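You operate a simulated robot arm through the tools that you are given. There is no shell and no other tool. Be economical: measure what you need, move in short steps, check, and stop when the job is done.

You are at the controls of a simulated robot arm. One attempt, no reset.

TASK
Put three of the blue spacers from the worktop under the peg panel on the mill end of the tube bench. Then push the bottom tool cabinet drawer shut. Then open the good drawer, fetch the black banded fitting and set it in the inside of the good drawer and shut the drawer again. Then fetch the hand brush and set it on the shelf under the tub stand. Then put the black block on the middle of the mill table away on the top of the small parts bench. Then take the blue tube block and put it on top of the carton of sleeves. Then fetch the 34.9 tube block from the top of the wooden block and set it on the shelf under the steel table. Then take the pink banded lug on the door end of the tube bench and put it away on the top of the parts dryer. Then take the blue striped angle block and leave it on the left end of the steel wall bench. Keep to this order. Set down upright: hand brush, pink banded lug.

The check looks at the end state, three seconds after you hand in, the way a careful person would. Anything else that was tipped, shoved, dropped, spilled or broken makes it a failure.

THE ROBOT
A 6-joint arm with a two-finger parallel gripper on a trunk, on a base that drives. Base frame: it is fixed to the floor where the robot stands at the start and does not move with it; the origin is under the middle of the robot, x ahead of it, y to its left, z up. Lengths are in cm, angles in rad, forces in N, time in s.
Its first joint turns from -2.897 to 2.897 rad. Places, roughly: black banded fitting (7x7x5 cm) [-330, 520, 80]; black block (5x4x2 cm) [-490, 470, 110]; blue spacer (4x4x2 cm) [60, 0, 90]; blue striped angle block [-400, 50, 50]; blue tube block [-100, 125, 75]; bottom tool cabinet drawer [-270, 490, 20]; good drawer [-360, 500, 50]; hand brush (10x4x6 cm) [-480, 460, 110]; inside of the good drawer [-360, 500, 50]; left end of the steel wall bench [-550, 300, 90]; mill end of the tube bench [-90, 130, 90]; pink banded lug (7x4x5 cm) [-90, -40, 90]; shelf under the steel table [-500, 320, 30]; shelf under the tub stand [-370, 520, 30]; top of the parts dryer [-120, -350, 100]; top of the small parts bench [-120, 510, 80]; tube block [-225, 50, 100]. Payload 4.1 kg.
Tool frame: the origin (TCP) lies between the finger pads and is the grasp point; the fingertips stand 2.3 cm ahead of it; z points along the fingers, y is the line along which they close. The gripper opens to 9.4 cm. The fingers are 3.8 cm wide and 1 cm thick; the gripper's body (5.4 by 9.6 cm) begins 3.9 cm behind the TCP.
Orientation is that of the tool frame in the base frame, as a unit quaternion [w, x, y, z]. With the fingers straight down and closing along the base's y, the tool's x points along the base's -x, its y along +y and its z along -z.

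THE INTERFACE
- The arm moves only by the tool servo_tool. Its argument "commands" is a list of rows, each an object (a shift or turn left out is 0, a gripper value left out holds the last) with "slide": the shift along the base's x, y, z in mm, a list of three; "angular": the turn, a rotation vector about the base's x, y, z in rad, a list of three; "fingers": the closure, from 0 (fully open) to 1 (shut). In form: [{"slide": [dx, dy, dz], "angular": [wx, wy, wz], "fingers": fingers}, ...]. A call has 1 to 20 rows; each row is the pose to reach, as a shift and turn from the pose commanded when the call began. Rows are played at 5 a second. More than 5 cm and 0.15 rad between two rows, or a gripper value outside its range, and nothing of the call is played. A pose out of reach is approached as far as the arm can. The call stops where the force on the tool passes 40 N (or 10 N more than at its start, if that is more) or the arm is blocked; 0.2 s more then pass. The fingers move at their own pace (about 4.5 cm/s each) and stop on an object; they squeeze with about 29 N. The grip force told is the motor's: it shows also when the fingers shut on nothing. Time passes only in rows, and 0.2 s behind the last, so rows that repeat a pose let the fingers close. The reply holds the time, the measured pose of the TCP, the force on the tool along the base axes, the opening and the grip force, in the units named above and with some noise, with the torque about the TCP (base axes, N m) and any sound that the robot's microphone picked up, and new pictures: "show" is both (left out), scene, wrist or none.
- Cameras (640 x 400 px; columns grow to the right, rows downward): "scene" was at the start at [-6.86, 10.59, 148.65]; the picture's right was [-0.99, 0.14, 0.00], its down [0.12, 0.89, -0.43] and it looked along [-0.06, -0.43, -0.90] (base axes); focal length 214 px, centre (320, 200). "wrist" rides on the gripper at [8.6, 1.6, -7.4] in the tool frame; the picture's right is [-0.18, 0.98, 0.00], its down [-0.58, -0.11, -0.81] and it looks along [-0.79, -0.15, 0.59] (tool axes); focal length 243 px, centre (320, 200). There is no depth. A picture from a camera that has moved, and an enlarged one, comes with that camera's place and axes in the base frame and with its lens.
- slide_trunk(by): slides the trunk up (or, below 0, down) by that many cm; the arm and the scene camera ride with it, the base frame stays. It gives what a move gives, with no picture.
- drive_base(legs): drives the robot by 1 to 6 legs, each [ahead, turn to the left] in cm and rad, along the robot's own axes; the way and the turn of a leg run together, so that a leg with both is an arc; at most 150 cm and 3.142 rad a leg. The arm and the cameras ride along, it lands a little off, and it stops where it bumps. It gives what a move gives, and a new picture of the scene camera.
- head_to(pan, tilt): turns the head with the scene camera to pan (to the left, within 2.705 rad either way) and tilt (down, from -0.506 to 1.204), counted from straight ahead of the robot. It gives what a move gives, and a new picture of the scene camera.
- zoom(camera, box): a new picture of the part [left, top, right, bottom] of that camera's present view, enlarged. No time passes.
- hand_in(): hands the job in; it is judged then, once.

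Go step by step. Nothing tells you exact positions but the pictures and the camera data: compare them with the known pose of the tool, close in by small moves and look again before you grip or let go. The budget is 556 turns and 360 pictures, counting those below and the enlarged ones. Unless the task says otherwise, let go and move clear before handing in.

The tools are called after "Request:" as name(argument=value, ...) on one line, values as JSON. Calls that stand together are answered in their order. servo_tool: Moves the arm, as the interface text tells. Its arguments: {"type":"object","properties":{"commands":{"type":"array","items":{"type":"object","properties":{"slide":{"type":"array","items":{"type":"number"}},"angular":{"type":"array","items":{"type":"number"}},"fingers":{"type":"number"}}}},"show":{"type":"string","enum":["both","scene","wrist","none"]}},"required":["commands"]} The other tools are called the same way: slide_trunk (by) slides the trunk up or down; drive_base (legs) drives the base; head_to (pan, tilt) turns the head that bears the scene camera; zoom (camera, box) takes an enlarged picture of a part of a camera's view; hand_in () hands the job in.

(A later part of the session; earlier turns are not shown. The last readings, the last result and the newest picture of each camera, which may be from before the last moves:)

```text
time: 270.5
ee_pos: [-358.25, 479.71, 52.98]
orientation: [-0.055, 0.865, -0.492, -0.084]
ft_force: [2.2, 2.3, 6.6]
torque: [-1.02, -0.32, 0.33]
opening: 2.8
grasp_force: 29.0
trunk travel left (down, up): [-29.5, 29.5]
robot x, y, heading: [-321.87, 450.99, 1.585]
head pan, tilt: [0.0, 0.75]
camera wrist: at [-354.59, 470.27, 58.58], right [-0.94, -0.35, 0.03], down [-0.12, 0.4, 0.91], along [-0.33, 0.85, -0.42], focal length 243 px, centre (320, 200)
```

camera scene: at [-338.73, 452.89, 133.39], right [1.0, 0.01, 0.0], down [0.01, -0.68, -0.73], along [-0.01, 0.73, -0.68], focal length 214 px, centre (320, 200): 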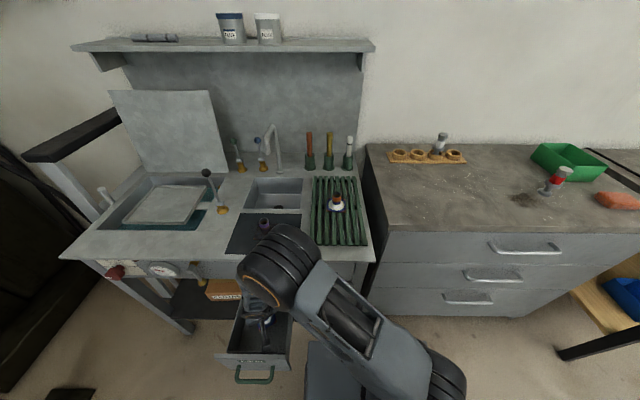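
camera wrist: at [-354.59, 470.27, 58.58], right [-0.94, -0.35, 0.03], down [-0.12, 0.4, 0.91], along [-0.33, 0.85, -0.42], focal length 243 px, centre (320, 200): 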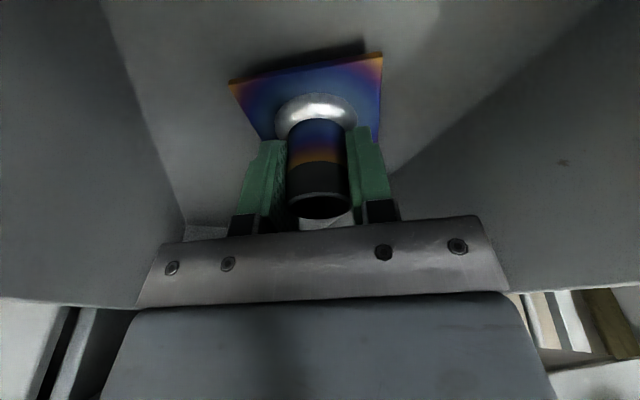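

Request:
servo_tool(commands=[{"slide": [0, 0, 10]}, {"slide": [0, 10, 10]}, {"slide": [0, 18, 10]}, {"slide": [0, 18, 4]}, {"slide": [0, 18, 0]}])

```text
time: 271.7
ee_pos: [-358.14, 481.42, 52.84]
orientation: [-0.053, 0.865, -0.491, -0.085]
ft_force: [-0.3, -0.3, -2.0]
torque: [0.0, -0.01, 0.01]
opening: 2.79
grasp_force: 29.2
trunk travel left (down, up): [-29.5, 29.5]
robot x, y, heading: [-322.33, 450.53, 1.587]
head pan, tilt: [0.0, 0.75]
camera scene: at [-338.74, 452.9, 133.39], right [1.0, 0.01, 0.0], down [0.01, -0.68, -0.73], along [-0.01, 0.73, -0.68], focal length 214 px, centre (320, 200)
camera wrist: at [-354.56, 471.98, 58.48], right [-0.94, -0.35, 0.03], down [-0.12, 0.4, 0.91], along [-0.33, 0.85, -0.42], focal length 243 px, centre (320, 200)
```

scene: 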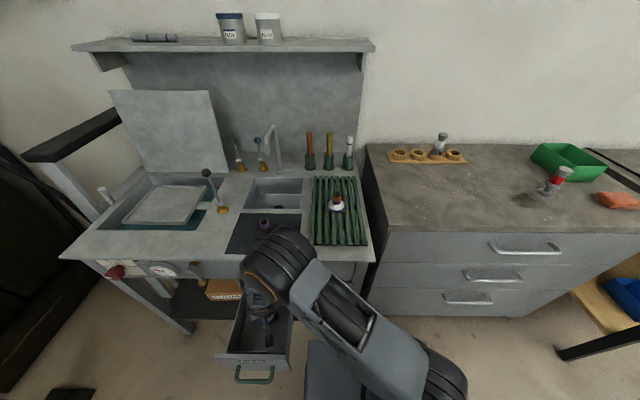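
wrist: 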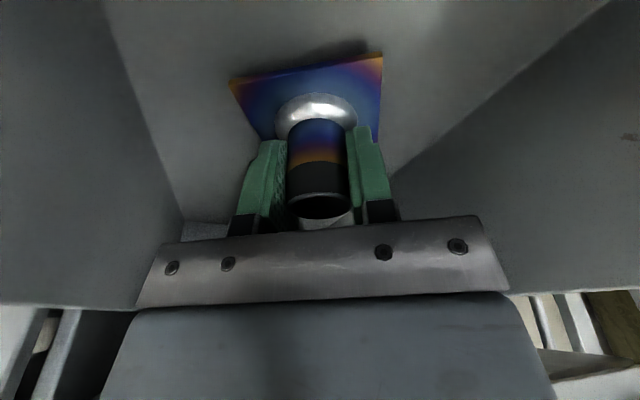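

Clear now. I lower on to the drawer floor.

Request:
servo_tool(commands=[{"slide": [0, 0, -2]}, {"slide": [0, 0, -4]}, {"slide": [0, 0, -6]}, {"slide": [0, 0, -8]}, {"slide": [0, 0, -10]}], show="wrist")

```text
time: 272.9
ee_pos: [-358.21, 481.31, 52.05]
orientation: [-0.054, 0.864, -0.493, -0.085]
ft_force: [5.1, -0.6, 19.9]
torque: [-0.71, 0.19, 0.11]
opening: 2.81
grasp_force: 28.4
trunk travel left (down, up): [-29.5, 29.5]
robot x, y, heading: [-322.55, 450.88, 1.585]
head pan, tilt: [0.0, 0.75]
camera wrist: at [-354.63, 472.02, 57.63], right [-0.94, -0.35, 0.03], down [-0.12, 0.4, 0.91], along [-0.33, 0.85, -0.42], focal length 243 px, centre (320, 200)
```

wrist: 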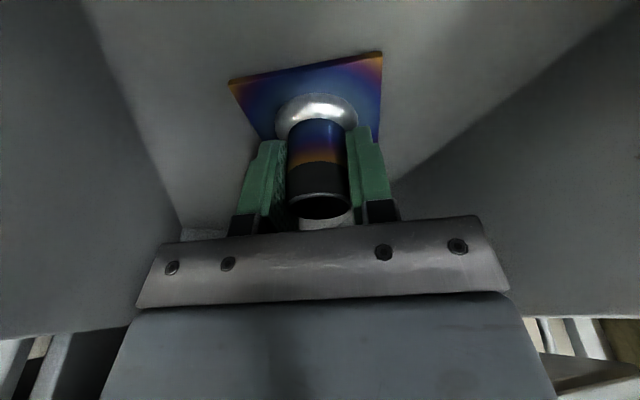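

Request:
servo_tool(commands=[{"slide": [0, 0, 2], "fingers": 0.6}, {"slide": [0, 0, 2], "fingers": 0.5}, {"slide": [0, 0, 2], "fingers": 0.45}, {"slide": [0, 0, 10], "fingers": 0.45}, {"slide": [0, 0, 30]}, {"slide": [0, 0, 60]}, {"slide": [0, 0, 100]}, {"slide": [0, 0, 140]}], show="wrist")

```text
time: 274.7
ee_pos: [-358.22, 481.37, 66.01]
orientation: [-0.053, 0.865, -0.492, -0.084]
ft_force: [-0.2, 0.7, -0.4]
torque: [-0.02, 0.01, -0.01]
opening: 5.19
grasp_force: 0.0
trunk travel left (down, up): [-29.5, 29.5]
robot x, y, heading: [-321.47, 450.99, 1.586]
head pan, tilt: [0.0, 0.75]
camera wrist: at [-354.56, 471.96, 71.62], right [-0.94, -0.35, 0.03], down [-0.12, 0.4, 0.91], along [-0.33, 0.85, -0.42], focal length 243 px, centre (320, 200)
```

wrist: 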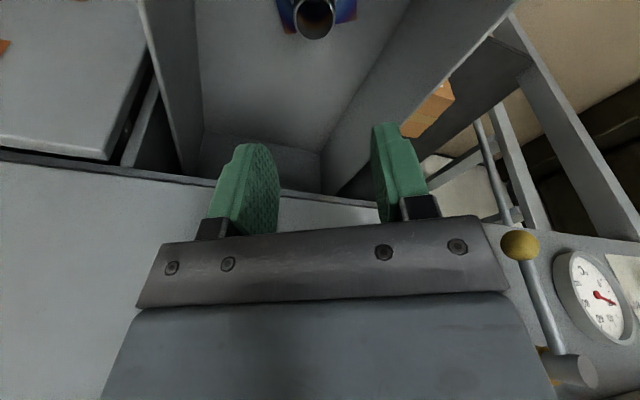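

Request:
slide_trunk(by=28)

Request:
servo_tool(commands=[{"slide": [40, 0, 10], "angular": [0, 0, -0.14]}, {"slide": [85, 0, 10], "angular": [0, 0, -0.28]}, {"slide": [130, 0, 10], "angular": [0, 0, -0.42]}, {"slide": [175, 0, 10], "angular": [0, 0, -0.5]}, {"slide": [220, 0, 10], "angular": [0, 0, -0.5]}, {"slide": [265, 0, 10], "angular": [-0.1, 0, -0.5]}, {"slide": [310, 0, 10], "angular": [-0.1, 0, -0.5]}, {"slide": [350, 0, 10], "angular": [-0.1, 0, -0.5], "fingers": 1}], show="none")

Request:
drive_base(legs=[[-40, 0], [0, 0.9], [42, 0], [0, -0.9]])

```text
time: 277.5
ee_pos: [-358.22, 481.21, 94.08]
orientation: [-0.054, 0.865, -0.492, -0.084]
ft_force: [0.6, -0.3, -0.8]
torque: [0.0, 0.0, -0.03]
opening: 5.18
grasp_force: 0.0
trunk travel left (down, up): [-57.5, 1.5]
robot x, y, heading: [-322.06, 451.27, 1.585]
head pan, tilt: [0.0, 0.75]
```

```text
time: 279.3
ee_pos: [-323.17, 484.21, 94.97]
orientation: [-0.03, 0.717, -0.695, -0.043]
ft_force: [0.7, 0.7, 0.1]
torque: [0.02, 0.0, 0.04]
opening: 1.68
grasp_force: 0.0
out of reach, approached as far as the arm can: row 6, 7, 8
trunk travel left (down, up): [-57.5, 1.5]
robot x, y, heading: [-321.75, 451.03, 1.581]
head pan, tilt: [0.0, 0.75]
```

```text
time: 288.7
ee_pos: [-354.86, 469.4, 94.91]
orientation: [-0.03, 0.71, -0.702, -0.043]
ft_force: [0.1, 0.6, 0.0]
torque: [-0.03, 0.0, 0.0]
opening: 0.0
grasp_force: 29.0
trunk travel left (down, up): [-57.5, 1.5]
robot x, y, heading: [-354.43, 436.04, 1.564]
head pan, tilt: [0.0, 0.75]
camera scene: at [-370.99, 438.5, 161.4], right [1.0, -0.01, 0.0], down [-0.01, -0.68, -0.73], along [0.01, 0.73, -0.68], focal length 214 px, centre (320, 200)
```

scene: 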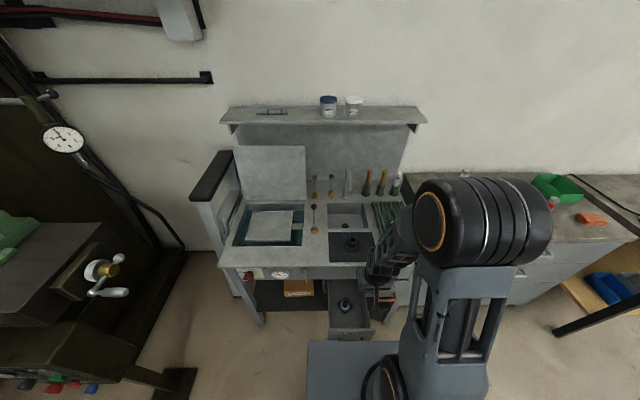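

Request:
drive_base(legs=[[-21, 0]])

Request:
slide_trunk(by=-38)

Request:
servo_tool(commands=[{"slide": [-20, 0, -15], "fingers": 1}])

```text
time: 290.3
ee_pos: [-354.96, 448.18, 94.99]
orientation: [-0.029, 0.709, -0.704, -0.043]
ft_force: [-0.1, 0.1, 0.2]
torque: [0.03, -0.01, -0.02]
opening: 0.01
grasp_force: 29.2
trunk travel left (down, up): [-57.5, 1.5]
robot x, y, heading: [-354.52, 414.85, 1.56]
head pan, tilt: [0.0, 0.75]
camera scene: at [-371.21, 417.26, 161.4], right [1.0, -0.01, 0.0], down [-0.01, -0.68, -0.73], along [0.01, 0.73, -0.68], focal length 214 px, centre (320, 200)
```

scene: 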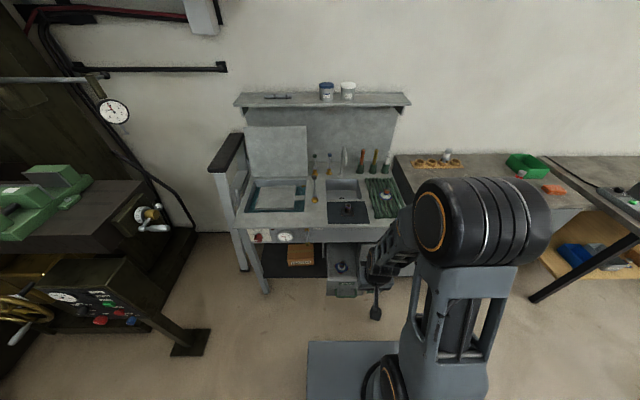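

```text
time: 294.0
ee_pos: [-355.0, 448.24, 56.85]
orientation: [-0.029, 0.709, -0.703, -0.043]
ft_force: [-0.1, -0.6, 1.3]
torque: [-0.01, 0.04, 0.01]
opening: 0.0
grasp_force: 29.1
trunk travel left (down, up): [-19.5, 39.5]
robot x, y, heading: [-354.6, 414.89, 1.555]
head pan, tilt: [0.0, 0.75]
```

```text
time: 294.4
ee_pos: [-357.01, 448.39, 55.54]
orientation: [-0.03, 0.709, -0.703, -0.044]
ft_force: [0.3, -0.4, 0.0]
torque: [0.01, 0.01, 0.0]
opening: 0.0
grasp_force: 28.8
trunk travel left (down, up): [-19.5, 39.5]
robot x, y, heading: [-354.47, 415.21, 1.559]
head pan, tilt: [0.0, 0.75]
camera scene: at [-371.2, 417.32, 123.4], right [1.0, -0.01, 0.0], down [-0.01, -0.68, -0.73], along [0.01, 0.73, -0.68], focal length 214 px, centre (320, 200)
camera wrist: at [-358.57, 439.04, 61.95], right [-0.98, 0.17, 0.04], down [0.12, 0.5, 0.86], along [0.13, 0.85, -0.51], focal length 243 px, centre (320, 200)
```

scene: 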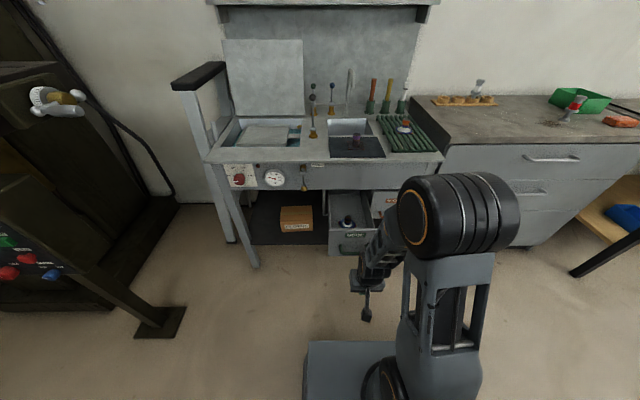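
wrist: 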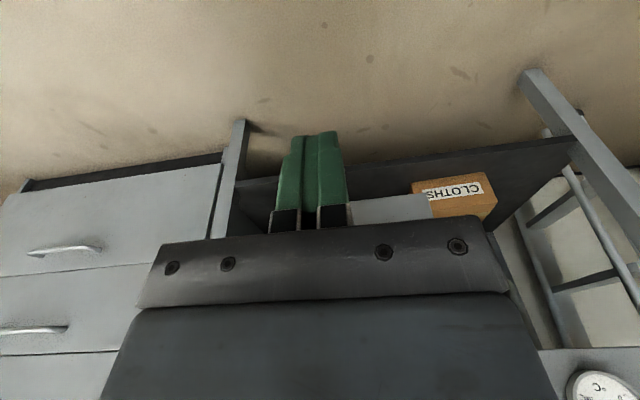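

Request:
servo_tool(commands=[{"slide": [0, 30, 0]}, {"slide": [0, 60, 0]}, {"slide": [0, 90, 0]}, {"slide": [0, 115, 0]}, {"slide": [0, 140, 0]}, {"slide": [0, 165, 0]}, {"slide": [0, 190, 0]}, {"slide": [0, 215, 0]}, {"slide": [0, 235, 0]}, {"slide": [0, 255, 0]}, {"slide": [0, 275, 0]}, {"slide": [0, 295, 0]}, {"slide": [0, 310, 0]}, {"slide": [0, 325, 0]}, {"slide": [0, 340, 0]}])

```text
time: 297.4
ee_pos: [-357.07, 479.96, 55.26]
orientation: [-0.023, 0.71, -0.703, -0.035]
ft_force: [0.3, -10.6, 5.7]
torque: [-0.01, 0.03, 0.03]
opening: 0.0
grasp_force: 29.3
trunk travel left (down, up): [-19.5, 39.5]
robot x, y, heading: [-354.92, 414.83, 1.56]
head pan, tilt: [0.0, 0.75]
stopped in row 15: the force on the tool passed its limit (the readings are from after the stop); the commanded pose is now the measured one
camera scene: at [-371.21, 417.18, 123.41], right [1.0, -0.01, 0.0], down [-0.01, -0.68, -0.73], along [0.01, 0.73, -0.68], focal length 214 px, centre (320, 200)
camera wrist: at [-358.56, 470.81, 61.94], right [-0.98, 0.17, 0.03], down [0.12, 0.52, 0.85], along [0.13, 0.84, -0.53], focal length 243 px, centre (320, 200)
```

scene: 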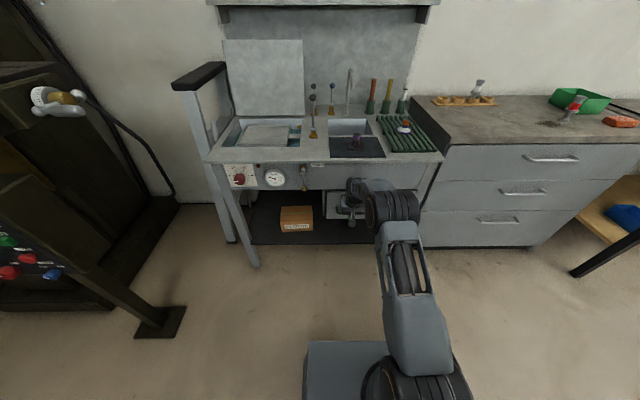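
wrist: 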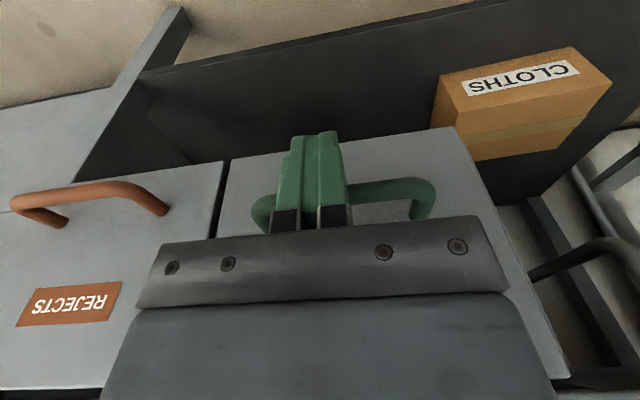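

Request:
servo_tool(commands=[{"slide": [0, -40, 0]}, {"slide": [0, -85, 0]}, {"slide": [0, -130, 0]}, {"slide": [0, -175, 0]}, {"slide": [0, -220, 0]}, {"slide": [0, -260, 0]}], show="none")

Request:
slide_trunk(by=39)

Request:
head_to(pan=1.2, tilt=0.5)

Request:
head_to(pan=2.2, tilt=0.5)

```text
time: 298.8
ee_pos: [-357.37, 454.14, 55.2]
orientation: [-0.022, 0.709, -0.704, -0.037]
ft_force: [-0.4, 0.6, -0.6]
torque: [-0.05, -0.02, -0.01]
opening: 0.0
grasp_force: 29.1
trunk travel left (down, up): [-19.5, 39.5]
robot x, y, heading: [-354.57, 414.91, 1.56]
head pan, tilt: [0.0, 0.75]
```

```text
time: 302.6
ee_pos: [-357.26, 454.07, 94.13]
orientation: [-0.022, 0.71, -0.703, -0.036]
ft_force: [0.0, -0.2, -0.8]
torque: [-0.02, -0.04, -0.01]
opening: 0.01
grasp_force: 29.3
trunk travel left (down, up): [-58.5, 0.5]
robot x, y, heading: [-354.47, 414.51, 1.561]
head pan, tilt: [0.0, 0.75]
```

```text
time: 304.0
ee_pos: [-357.32, 454.04, 94.21]
orientation: [-0.022, 0.71, -0.703, -0.037]
ft_force: [-0.3, 0.3, -0.6]
torque: [0.02, 0.02, 0.02]
opening: 0.0
grasp_force: 28.8
trunk travel left (down, up): [-58.5, 0.5]
robot x, y, heading: [-354.64, 415.0, 1.555]
head pan, tilt: [1.201, 0.499]
camera scene: at [-379.75, 412.41, 164.59], right [0.37, 0.93, 0.0], down [0.44, -0.18, -0.88], along [-0.81, 0.33, -0.48], focal length 214 px, centre (320, 200)
```

scene: 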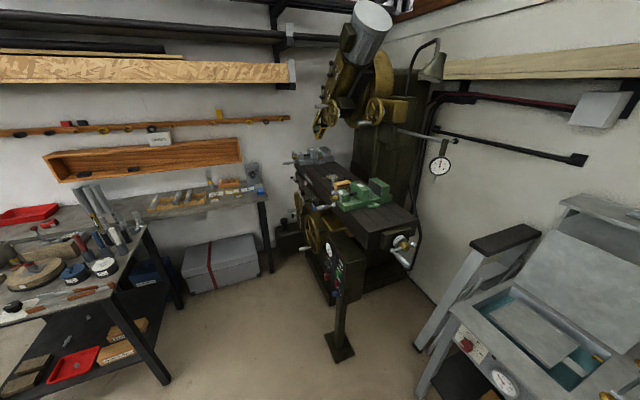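

```text
time: 305.3
ee_pos: [-357.36, 454.0, 94.1]
orientation: [-0.022, 0.71, -0.703, -0.037]
ft_force: [0.8, -0.2, -0.1]
torque: [0.02, 0.01, 0.02]
opening: 0.0
grasp_force: 29.0
trunk travel left (down, up): [-58.5, 0.5]
robot x, y, heading: [-354.4, 414.86, 1.553]
head pan, tilt: [2.201, 0.499]
camera scene: at [-378.73, 403.75, 164.59], right [-0.58, 0.81, 0.0], down [0.39, 0.28, -0.88], along [-0.72, -0.51, -0.48], focal length 214 px, centre (320, 200)
```

scene: 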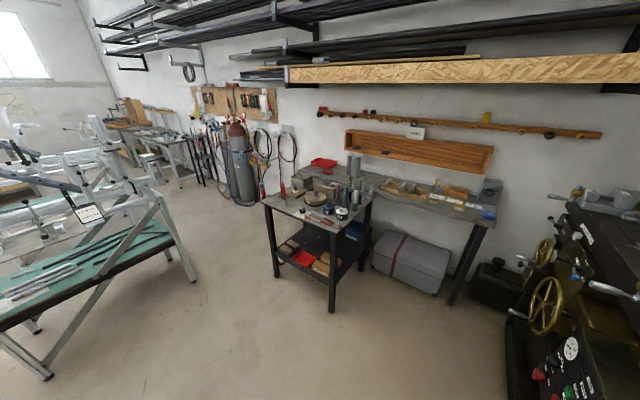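

Request:
head_to(pan=1.1, tilt=0.45)

Request:
zoom(camera="scene", box=[230, 110, 430, 290])

```text
time: 306.6
ee_pos: [-357.2, 454.01, 94.25]
orientation: [-0.023, 0.71, -0.703, -0.036]
ft_force: [-0.1, 0.0, 0.4]
torque: [-0.02, 0.01, 0.0]
opening: 0.0
grasp_force: 29.1
trunk travel left (down, up): [-58.5, 0.5]
robot x, y, heading: [-354.51, 414.93, 1.561]
head pan, tilt: [1.1, 0.45]
camera scene: at [-379.46, 413.28, 165.04], right [0.46, 0.89, 0.0], down [0.39, -0.2, -0.9], along [-0.8, 0.42, -0.44], focal length 214 px, centre (320, 200)
```

scene: 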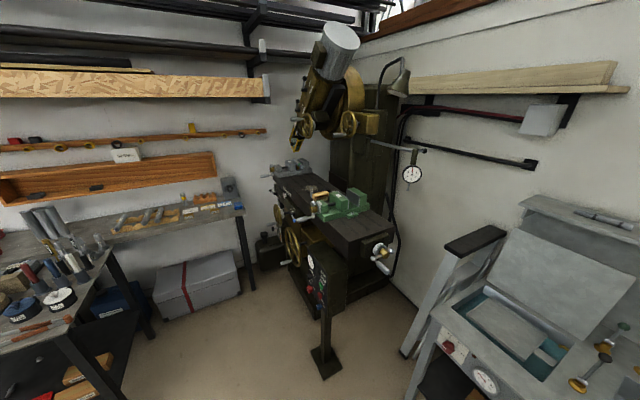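

```text
2.22 times, centred on (330, 200) of scene
camera zoom: at [-379.46, 413.28, 165.04], right [0.46, 0.89, 0.0], down [0.39, -0.2, -0.9], along [-0.8, 0.42, -0.44], focal length 477 px, centre (298, 200)
```

zoom: 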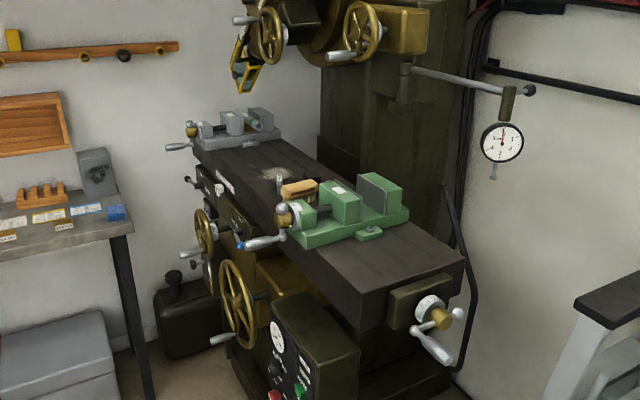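

Request:
drive_base(legs=[[0, 1.67], [126, 0], [0, -1.64]])

Request:
head_to(pan=0, tilt=0.8)

```text
time: 320.9
ee_pos: [-483.82, 439.97, 94.16]
orientation: [-0.021, 0.732, -0.68, -0.037]
ft_force: [1.3, 0.2, 0.4]
torque: [-0.01, -0.01, 0.0]
opening: 0.03
grasp_force: 28.9
trunk travel left (down, up): [-58.5, 0.5]
robot x, y, heading: [-478.42, 400.91, 1.626]
head pan, tilt: [1.1, 0.45]
camera scene: at [-503.23, 397.81, 165.04], right [0.4, 0.91, 0.0], down [0.4, -0.18, -0.9], along [-0.82, 0.36, -0.44], focal length 214 px, centre (320, 200)
```

scene: 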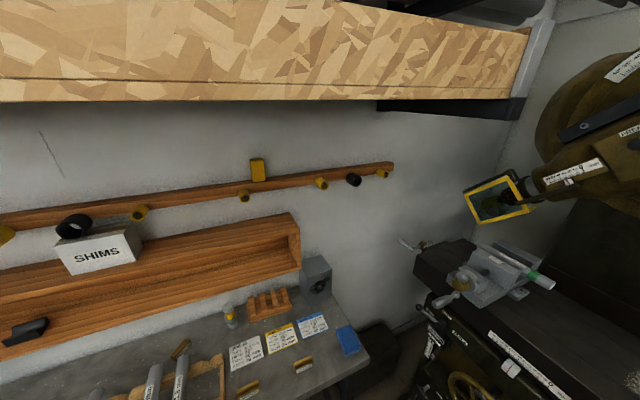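

```text
time: 322.3
ee_pos: [-483.84, 439.89, 94.1]
orientation: [-0.021, 0.732, -0.679, -0.038]
ft_force: [0.2, -0.6, 0.6]
torque: [0.03, 0.0, 0.01]
opening: 0.01
grasp_force: 29.4
trunk travel left (down, up): [-58.5, 0.5]
robot x, y, heading: [-478.57, 400.83, 1.628]
head pan, tilt: [0.0, 0.799]
camera scene: at [-495.29, 402.15, 162.0], right [1.0, 0.06, 0.0], down [0.04, -0.72, -0.7], along [-0.04, 0.7, -0.72], focal length 214 px, centre (320, 200)
```

scene: 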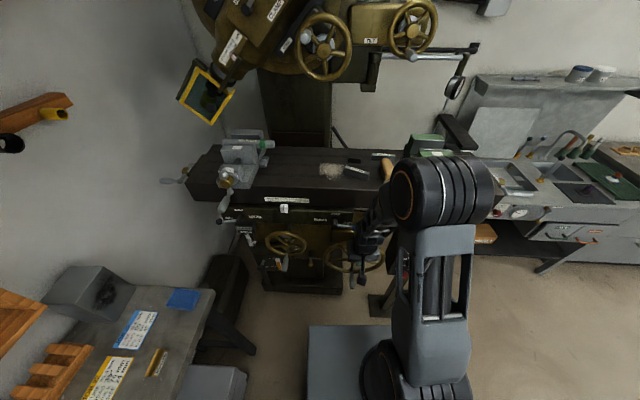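

Request:
zoom(camera="scene", box=[280, 110, 460, 230])

```text
3.33 times, centred on (370, 170) of scene
camera zoom: at [-495.29, 402.15, 162.0], right [1.0, 0.06, 0.0], down [0.04, -0.72, -0.7], along [-0.04, 0.7, -0.72], focal length 715 px, centre (153, 300)
```

zoom: 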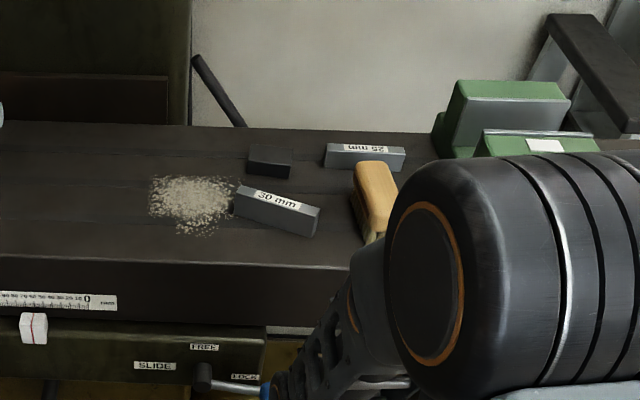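

Request:
servo_tool(commands=[{"slide": [0, 0, 45], "fingers": 0.1}, {"slide": [10, 0, 90], "angular": [0.05, 0, 0]}, {"slide": [20, 0, 135], "angular": [0.1, 0, 0]}, {"slide": [30, 0, 180], "angular": [0.1, 0, 0]}, {"slide": [60, 0, 220], "angular": [0.1, 0, 0]}, {"slide": [90, 30, 240], "angular": [0.1, 0, 0]}, {"slide": [110, 70, 250], "angular": [0.1, 0, 0]}])

```text
time: 323.9
ee_pos: [-472.65, 446.98, 119.02]
orientation: [-0.057, 0.731, -0.676, -0.071]
ft_force: [0.6, -0.2, -0.3]
torque: [0.0, 0.01, -0.02]
opening: 8.46
grasp_force: 0.1
trunk travel left (down, up): [-58.5, 0.5]
robot x, y, heading: [-478.34, 401.28, 1.626]
head pan, tilt: [0.0, 0.799]
camera scene: at [-495.25, 402.25, 162.0], right [1.0, 0.06, 0.0], down [0.04, -0.72, -0.7], along [-0.04, 0.7, -0.72], focal length 214 px, centre (320, 200)
camera wrist: at [-473.5, 437.09, 124.76], right [-0.99, 0.1, 0.04], down [0.09, 0.43, 0.9], along [0.07, 0.89, -0.44], focal length 243 px, centre (320, 200)
```

scene: 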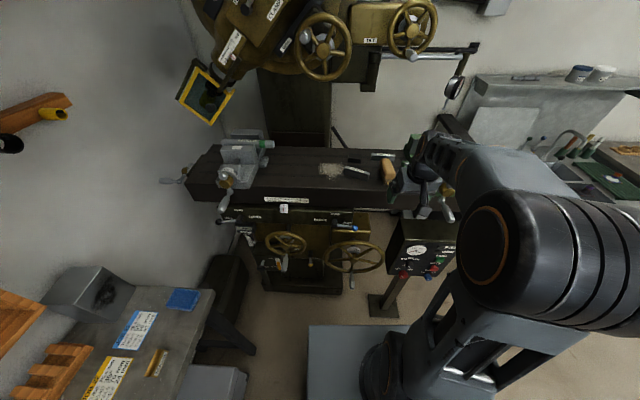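
wrist: 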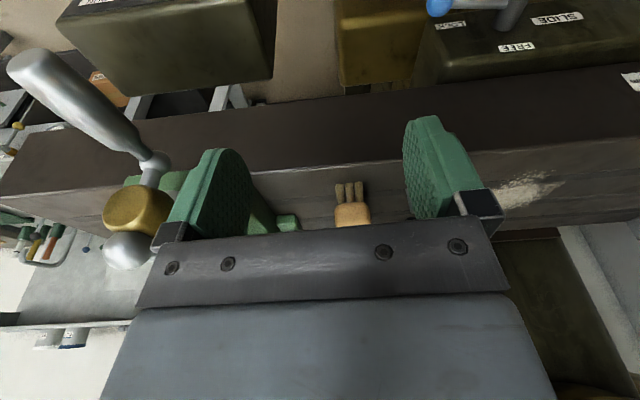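

Request:
zoom(camera="scene", box=[300, 120, 440, 220])

```text
4.00 times, centred on (370, 170) of scene
camera zoom: at [-495.25, 402.25, 162.0], right [1.0, 0.06, 0.0], down [0.04, -0.72, -0.7], along [-0.04, 0.7, -0.72], focal length 858 px, centre (120, 320)
```

zoom: 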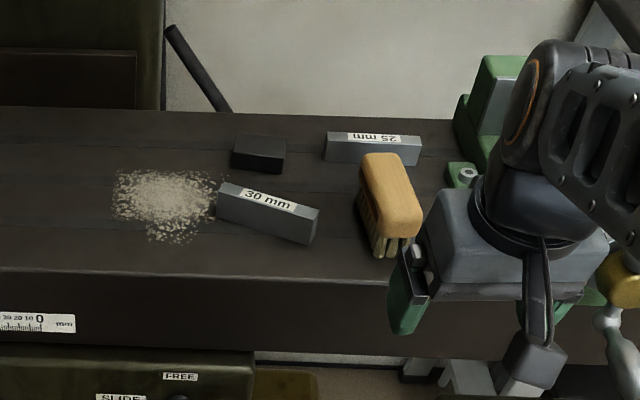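

Request:
drive_base(legs=[[4, 0]])

Request:
servo_tool(commands=[{"slide": [0, -10, 40], "angular": [-0.06, 0, 0]}, {"slide": [0, 10, 80], "angular": [-0.12, 0, 0]}, {"slide": [-10, 50, 100], "angular": [-0.18, 0, 0]}, {"slide": [-18, 90, 110], "angular": [-0.18, 0, 0]}, {"slide": [-24, 120, 110], "angular": [-0.18, 0, 0]}])

```text
time: 324.7
ee_pos: [-472.87, 450.99, 118.89]
orientation: [-0.058, 0.731, -0.677, -0.07]
ft_force: [-0.5, 0.0, 0.0]
torque: [-0.03, -0.02, -0.01]
opening: 8.48
grasp_force: 0.0
trunk travel left (down, up): [-58.5, 0.5]
robot x, y, heading: [-478.81, 404.8, 1.627]
head pan, tilt: [0.0, 0.799]
camera scene: at [-495.51, 406.31, 161.99], right [1.0, 0.06, 0.0], down [0.04, -0.72, -0.7], along [-0.04, 0.7, -0.72], focal length 214 px, centre (320, 200)
```

scene: 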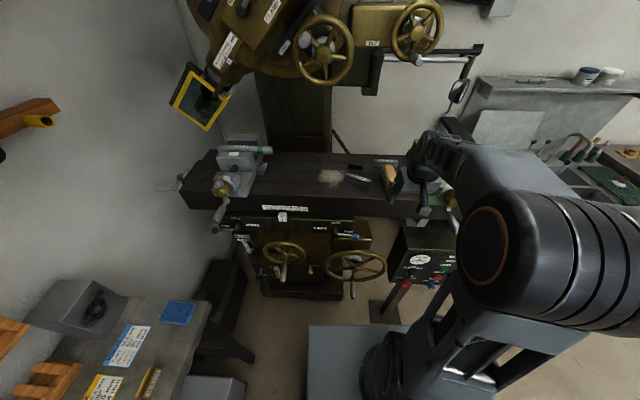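

```text
time: 325.9
ee_pos: [-475.48, 463.12, 129.97]
orientation: [0.009, 0.732, -0.681, -0.009]
ft_force: [0.3, 0.7, -0.3]
torque: [-0.01, -0.01, 0.02]
opening: 8.49
grasp_force: 0.1
trunk travel left (down, up): [-58.5, 0.5]
robot x, y, heading: [-478.9, 405.11, 1.626]
head pan, tilt: [0.0, 0.799]
camera scene: at [-495.5, 406.27, 161.99], right [1.0, 0.06, 0.0], down [0.04, -0.72, -0.7], along [-0.04, 0.7, -0.72], focal length 214 px, centre (320, 200)
camera wrist: at [-476.29, 454.36, 137.41], right [-0.99, 0.11, 0.02], down [0.09, 0.59, 0.8], along [0.08, 0.8, -0.59], focal length 243 px, centre (320, 200)
```

scene: 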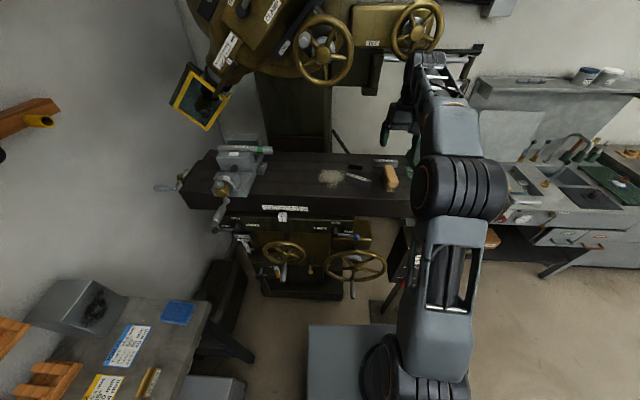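
wrist: 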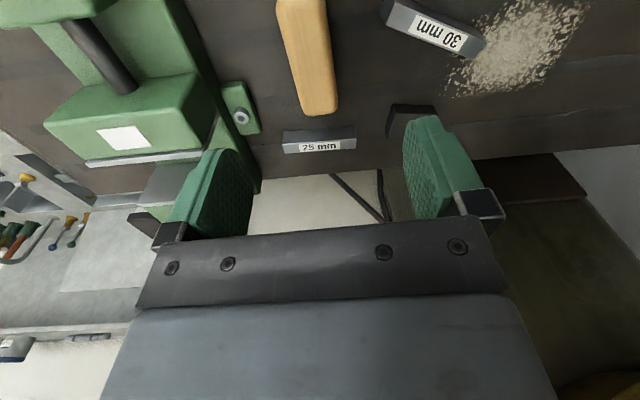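

Request:
servo_tool(commands=[{"slide": [4, 10, -30], "fingers": 0.3}, {"slide": [5, 14, -70], "fingers": 0.36}, {"slide": [5, 14, -100], "fingers": 0.36}])

```text
time: 326.7
ee_pos: [-474.98, 464.45, 119.89]
orientation: [0.008, 0.733, -0.68, -0.009]
ft_force: [0.6, 0.3, 0.6]
torque: [0.03, -0.02, 0.02]
opening: 5.99
grasp_force: 0.0
trunk travel left (down, up): [-58.5, 0.5]
robot x, y, heading: [-478.77, 405.21, 1.629]
head pan, tilt: [0.0, 0.799]
camera scene: at [-495.5, 406.2, 162.0], right [1.0, 0.06, 0.0], down [0.04, -0.72, -0.7], along [-0.04, 0.7, -0.72], focal length 214 px, centre (320, 200)
camera wrist: at [-475.82, 455.74, 127.38], right [-0.99, 0.11, 0.02], down [0.09, 0.59, 0.81], along [0.07, 0.8, -0.59], focal length 243 px, centre (320, 200)
```

scene: 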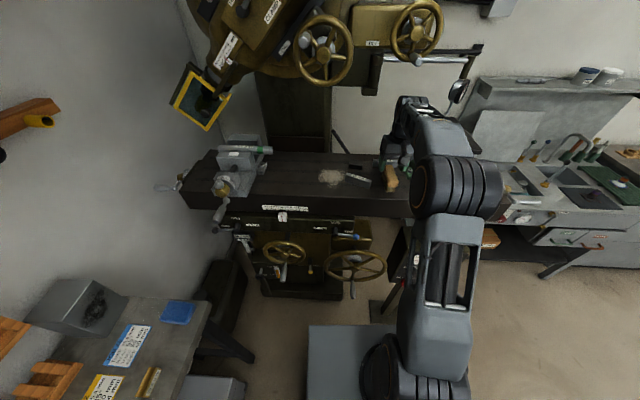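
wrist: 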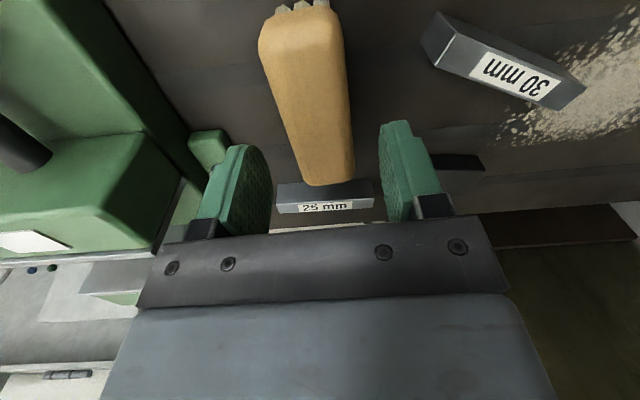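

Request:
servo_tool(commands=[{"slide": [0, 0, -25]}, {"slide": [0, 0, -48]}, {"slide": [0, 0, -48]}], show="wrist")

```text
time: 327.5
ee_pos: [-474.86, 464.23, 115.26]
orientation: [0.008, 0.732, -0.681, -0.01]
ft_force: [0.6, 0.1, -0.2]
torque: [-0.04, -0.01, 0.0]
opening: 6.0
grasp_force: 0.1
trunk travel left (down, up): [-58.5, 0.5]
robot x, y, heading: [-478.75, 404.66, 1.623]
head pan, tilt: [0.0, 0.799]
camera wrist: at [-475.7, 455.58, 122.67], right [-0.99, 0.11, 0.02], down [0.09, 0.59, 0.81], along [0.07, 0.8, -0.59], focal length 243 px, centre (320, 200)
```

wrist: 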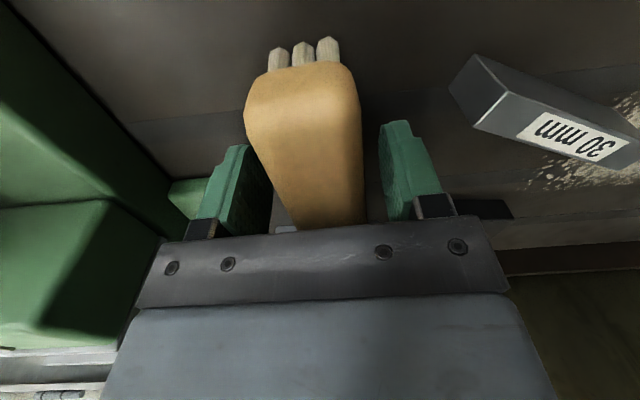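

Request:
servo_tool(commands=[{"slide": [3, 0, -8]}, {"slide": [3, 0, -8], "fingers": 0.6}, {"slide": [3, 0, -8], "fingers": 1}, {"slide": [3, 0, -8], "fingers": 1}, {"slide": [3, 0, -8], "fingers": 1}, {"slide": [3, 0, -8], "fingers": 1}], show="wrist")

```text
time: 328.9
ee_pos: [-474.47, 464.38, 114.27]
orientation: [0.008, 0.732, -0.681, -0.01]
ft_force: [0.4, -0.6, 0.4]
torque: [0.0, -0.01, -0.03]
opening: 3.55
grasp_force: 29.4
trunk travel left (down, up): [-58.5, 0.5]
robot x, y, heading: [-478.69, 405.15, 1.629]
head pan, tilt: [0.0, 0.799]
camera wrist: at [-475.35, 455.66, 121.88], right [-0.99, 0.11, 0.02], down [0.09, 0.59, 0.81], along [0.07, 0.8, -0.59], focal length 243 px, centre (320, 200)
```

wrist: 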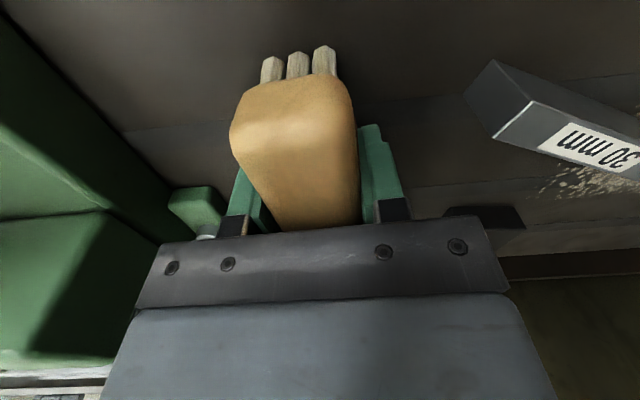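

The brush is graspable, but the shelf under the tub stand must be entered from the front. I release and re-grip it with the tool pitched forward, so it can be slid onto the shelf upright.

Request:
servo_tool(commands=[{"slide": [0, 0, 0], "fingers": 0.5}, {"slide": [0, 0, 0], "fingers": 0.4}, {"slide": [0, 0, 30], "fingers": 0.36}, {"slide": [0, 0, 70]}, {"slide": [0, -40, 90]}, {"slide": [0, -80, 100], "angular": [0.14, 0, 0]}, {"slide": [0, -120, 100], "angular": [0.28, 0, 0]}, {"slide": [0, -150, 100], "angular": [0.42, 0, 0]}, {"slide": [0, -180, 100], "angular": [0.56, 0, 0]}, {"slide": [0, -200, 90], "angular": [0.7, 0, 0]}, {"slide": [0, -200, 80], "angular": [0.84, 0, 0]}, {"slide": [0, -200, 60], "angular": [0.98, 0, 0]}, {"slide": [0, -200, 40], "angular": [1.12, 0, 0]}])

```text
time: 331.7
ee_pos: [-474.11, 447.26, 120.87]
orientation: [-0.359, 0.639, -0.577, -0.36]
ft_force: [0.4, 0.2, 2.0]
torque: [-0.03, -0.03, 0.02]
opening: 5.99
grasp_force: 0.0
out of reach, approached as far as the arm can: row 12, 13
trunk travel left (down, up): [-58.5, 0.5]
robot x, y, heading: [-478.67, 404.95, 1.625]
head pan, tilt: [0.0, 0.799]
camera scene: at [-495.48, 406.26, 162.0], right [1.0, 0.06, 0.0], down [0.04, -0.72, -0.7], along [-0.04, 0.7, -0.72], focal length 214 px, centre (320, 200)
camera wrist: at [-474.84, 436.54, 116.91], right [-0.99, 0.01, 0.12], down [0.1, -0.42, 0.9], along [0.06, 0.91, 0.41], focal length 243 px, centre (320, 200)
```

scene: 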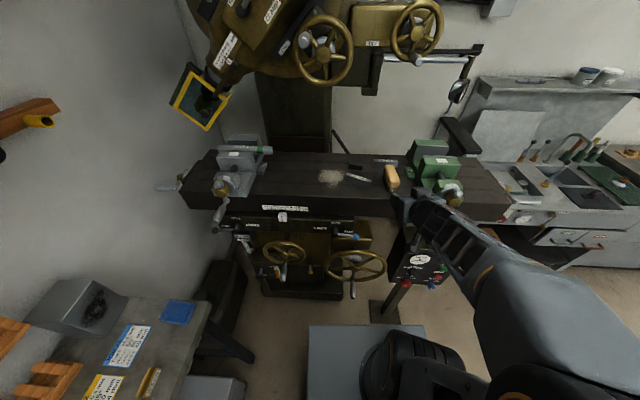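
wrist: 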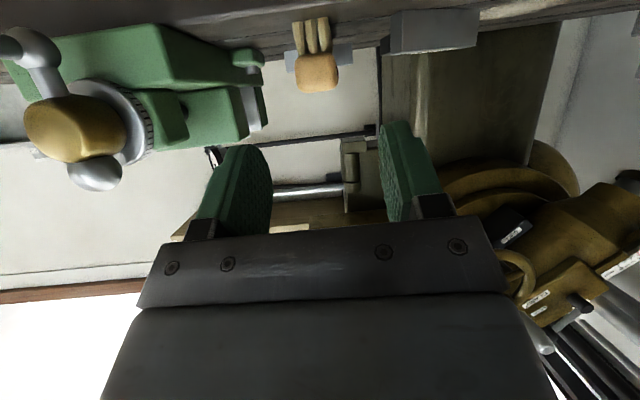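

Request:
servo_tool(commands=[{"slide": [-3, 20, -10]}, {"slide": [-3, 50, -35]}, {"slide": [-3, 90, -50]}, {"slide": [-3, 125, -56]}])

```text
time: 332.7
ee_pos: [-474.38, 460.0, 115.37]
orientation: [-0.36, 0.638, -0.577, -0.362]
ft_force: [-0.1, 0.6, 0.8]
torque: [0.01, -0.02, 0.0]
opening: 6.02
grasp_force: 0.0
trunk travel left (down, up): [-58.5, 0.5]
robot x, y, heading: [-478.51, 405.01, 1.626]
head pan, tilt: [0.0, 0.799]
camera scene: at [-495.5, 406.26, 161.99], right [1.0, 0.06, 0.0], down [0.04, -0.72, -0.7], along [-0.04, 0.7, -0.72], focal length 214 px, centre (320, 200)
camera wrist: at [-475.11, 449.29, 111.45], right [-0.99, 0.01, 0.12], down [0.1, -0.42, 0.9], along [0.06, 0.91, 0.42], focal length 243 px, centre (320, 200)
```

scene: 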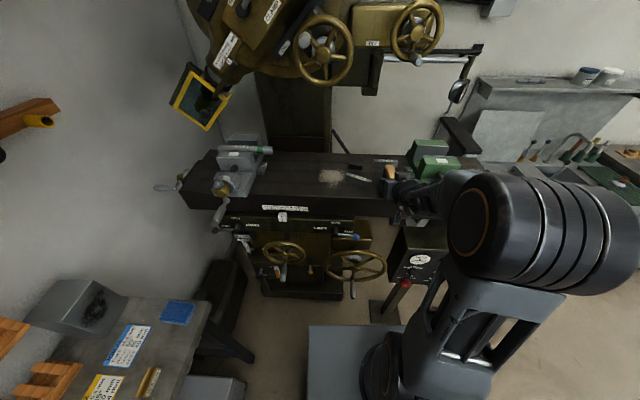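
wrist: 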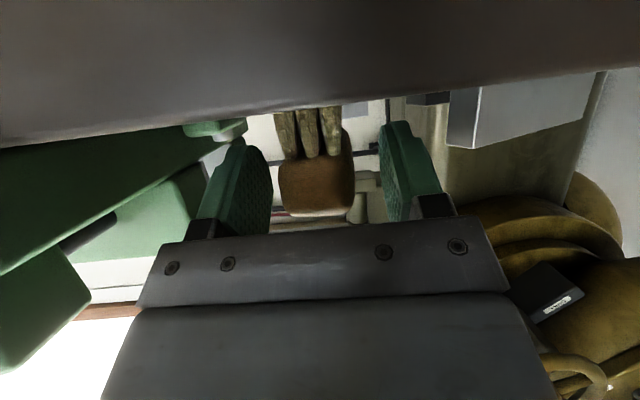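

Request:
servo_tool(commands=[{"slide": [-2, 10, 2]}, {"slide": [-2, 20, 3]}, {"slide": [-2, 20, 3], "fingers": 0.6}, {"slide": [-2, 20, 3], "fingers": 1}, {"slide": [-2, 20, 3], "fingers": 1}, {"slide": [-2, 20, 3], "fingers": 1}, {"slide": [-2, 20, 3], "fingers": 1}], show="wrist")

```text
time: 334.3
ee_pos: [-474.65, 461.63, 115.83]
orientation: [-0.36, 0.638, -0.577, -0.361]
ft_force: [0.4, 1.7, 1.9]
torque: [0.03, 0.03, 0.01]
opening: 3.57
grasp_force: 29.3
trunk travel left (down, up): [-58.5, 0.5]
robot x, y, heading: [-478.73, 404.72, 1.625]
head pan, tilt: [0.0, 0.799]
camera wrist: at [-475.29, 451.05, 111.74], right [-0.99, 0.01, 0.12], down [0.1, -0.42, 0.9], along [0.06, 0.91, 0.42], focal length 243 px, centre (320, 200)
```

wrist: 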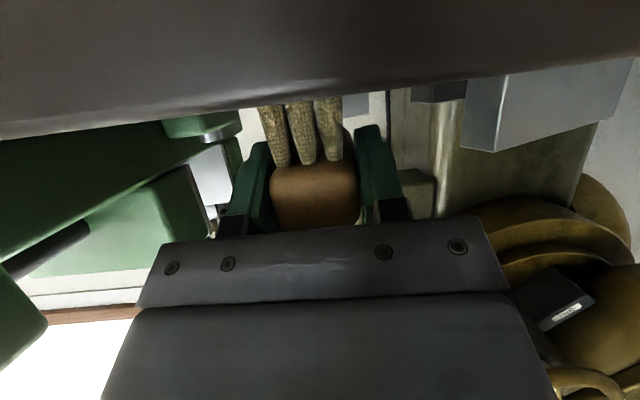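

Request:
servo_tool(commands=[{"slide": [0, 0, 4]}, {"slide": [0, 0, 10]}, {"slide": [0, 0, 18]}, {"slide": [0, 0, 30]}, {"slide": [0, -20, 50]}, {"slide": [0, -50, 65]}, {"slide": [0, -90, 75]}, {"slide": [0, -120, 80]}])

```text
time: 336.1
ee_pos: [-474.51, 449.51, 123.79]
orientation: [-0.359, 0.638, -0.577, -0.361]
ft_force: [-0.3, -0.4, -0.5]
torque: [-0.04, 0.02, 0.02]
opening: 3.53
grasp_force: 29.0
trunk travel left (down, up): [-58.5, 0.5]
robot x, y, heading: [-478.92, 405.3, 1.63]
head pan, tilt: [0.0, 0.799]
camera scene: at [-495.52, 406.12, 161.99], right [1.0, 0.06, 0.0], down [0.04, -0.72, -0.7], along [-0.04, 0.7, -0.72], focal length 214 px, centre (320, 200)
camera wrist: at [-475.29, 438.88, 119.75], right [-0.99, 0.01, 0.12], down [0.1, -0.42, 0.9], along [0.06, 0.91, 0.42], focal length 243 px, centre (320, 200)
```

scene: 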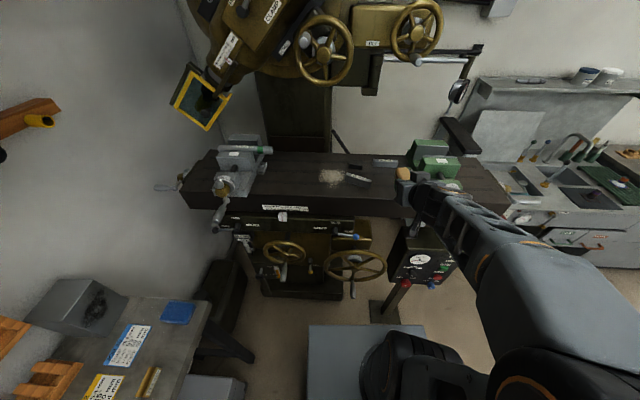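
wrist: 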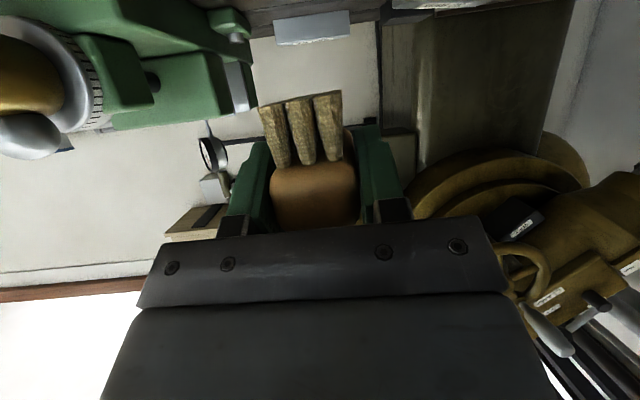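

Request:
drive_base(legs=[[-12, 0], [0, -1.56], [116, 0], [0, 1.55]])

Request:
head_to(pan=0, tilt=0.8)

```text
time: 350.5
ee_pos: [-354.95, 444.51, 123.75]
orientation: [-0.365, 0.628, -0.588, -0.355]
ft_force: [-0.9, 0.8, -0.7]
torque: [-0.04, -0.02, 0.0]
opening: 3.6
grasp_force: 28.4
trunk travel left (down, up): [-58.5, 0.5]
robot x, y, heading: [-360.96, 400.22, 1.594]
head pan, tilt: [0.0, 0.799]
camera scene: at [-377.41, 401.87, 161.99], right [1.0, 0.02, 0.0], down [0.01, -0.72, -0.7], along [-0.01, 0.7, -0.72], focal length 214 px, centre (320, 200)
```

scene: 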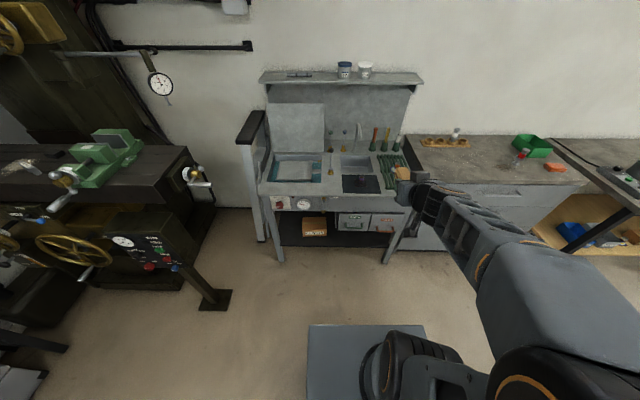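

```text
time: 351.1
ee_pos: [-355.0, 444.51, 123.89]
orientation: [-0.366, 0.627, -0.588, -0.355]
ft_force: [0.2, 0.1, -0.4]
torque: [-0.03, -0.04, 0.05]
opening: 3.56
grasp_force: 28.7
trunk travel left (down, up): [-58.5, 0.5]
robot x, y, heading: [-360.53, 400.29, 1.594]
head pan, tilt: [0.0, 0.799]
camera scene: at [-377.4, 401.87, 161.99], right [1.0, 0.02, 0.0], down [0.01, -0.72, -0.7], along [-0.01, 0.7, -0.72], focal length 214 px, centre (320, 200)
```

scene: 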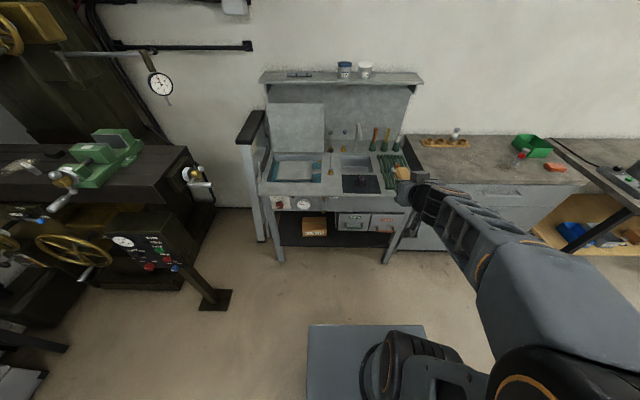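

Request:
slide_trunk(by=-40)

Request:
slide_trunk(by=-18)

Request:
head_to(pan=-0.1, tilt=0.5)

```text
time: 354.9
ee_pos: [-354.95, 444.52, 83.83]
orientation: [-0.366, 0.628, -0.588, -0.355]
ft_force: [-0.5, -0.4, -1.1]
torque: [-0.01, 0.0, 0.0]
opening: 3.54
grasp_force: 29.3
trunk travel left (down, up): [-18.5, 40.5]
robot x, y, heading: [-360.71, 400.06, 1.587]
head pan, tilt: [0.0, 0.799]
```

```text
time: 356.9
ee_pos: [-355.0, 444.56, 65.75]
orientation: [-0.366, 0.627, -0.588, -0.355]
ft_force: [0.5, -0.3, -0.4]
torque: [-0.03, 0.0, -0.02]
opening: 3.57
grasp_force: 28.5
trunk travel left (down, up): [-0.5, 58.5]
robot x, y, heading: [-360.78, 400.27, 1.588]
head pan, tilt: [0.0, 0.799]
```

```text
time: 357.7
ee_pos: [-354.97, 444.59, 65.81]
orientation: [-0.366, 0.628, -0.588, -0.354]
ft_force: [0.1, 0.0, -0.8]
torque: [-0.02, -0.04, -0.04]
opening: 3.58
grasp_force: 28.3
trunk travel left (down, up): [-0.5, 58.5]
robot x, y, heading: [-360.57, 400.59, 1.588]
head pan, tilt: [-0.099, 0.499]
camera scene: at [-376.52, 402.87, 106.58], right [1.0, -0.08, 0.0], down [-0.04, -0.48, -0.88], along [0.07, 0.87, -0.48], focal length 214 px, centre (320, 200)
```

scene: 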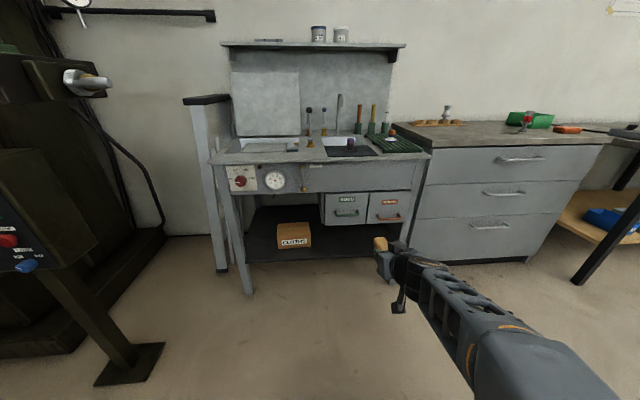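

Request:
zoom(camera="scene", box=[220, 170, 420, 290])

```text
3.20 times, centred on (320, 230) of scene
camera zoom: at [-376.52, 402.87, 106.58], right [1.0, -0.08, 0.0], down [-0.04, -0.48, -0.88], along [0.07, 0.87, -0.48], focal length 686 px, centre (320, 104)
```

zoom: 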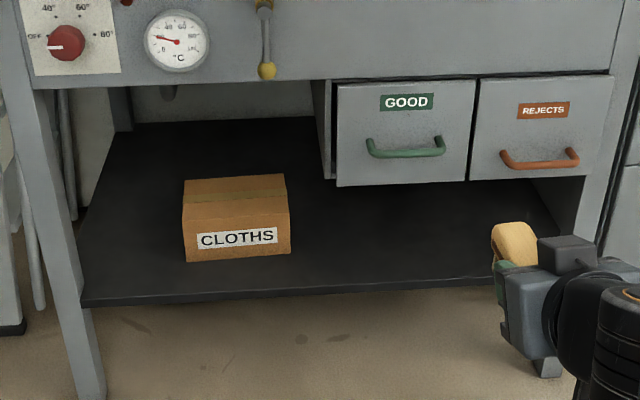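

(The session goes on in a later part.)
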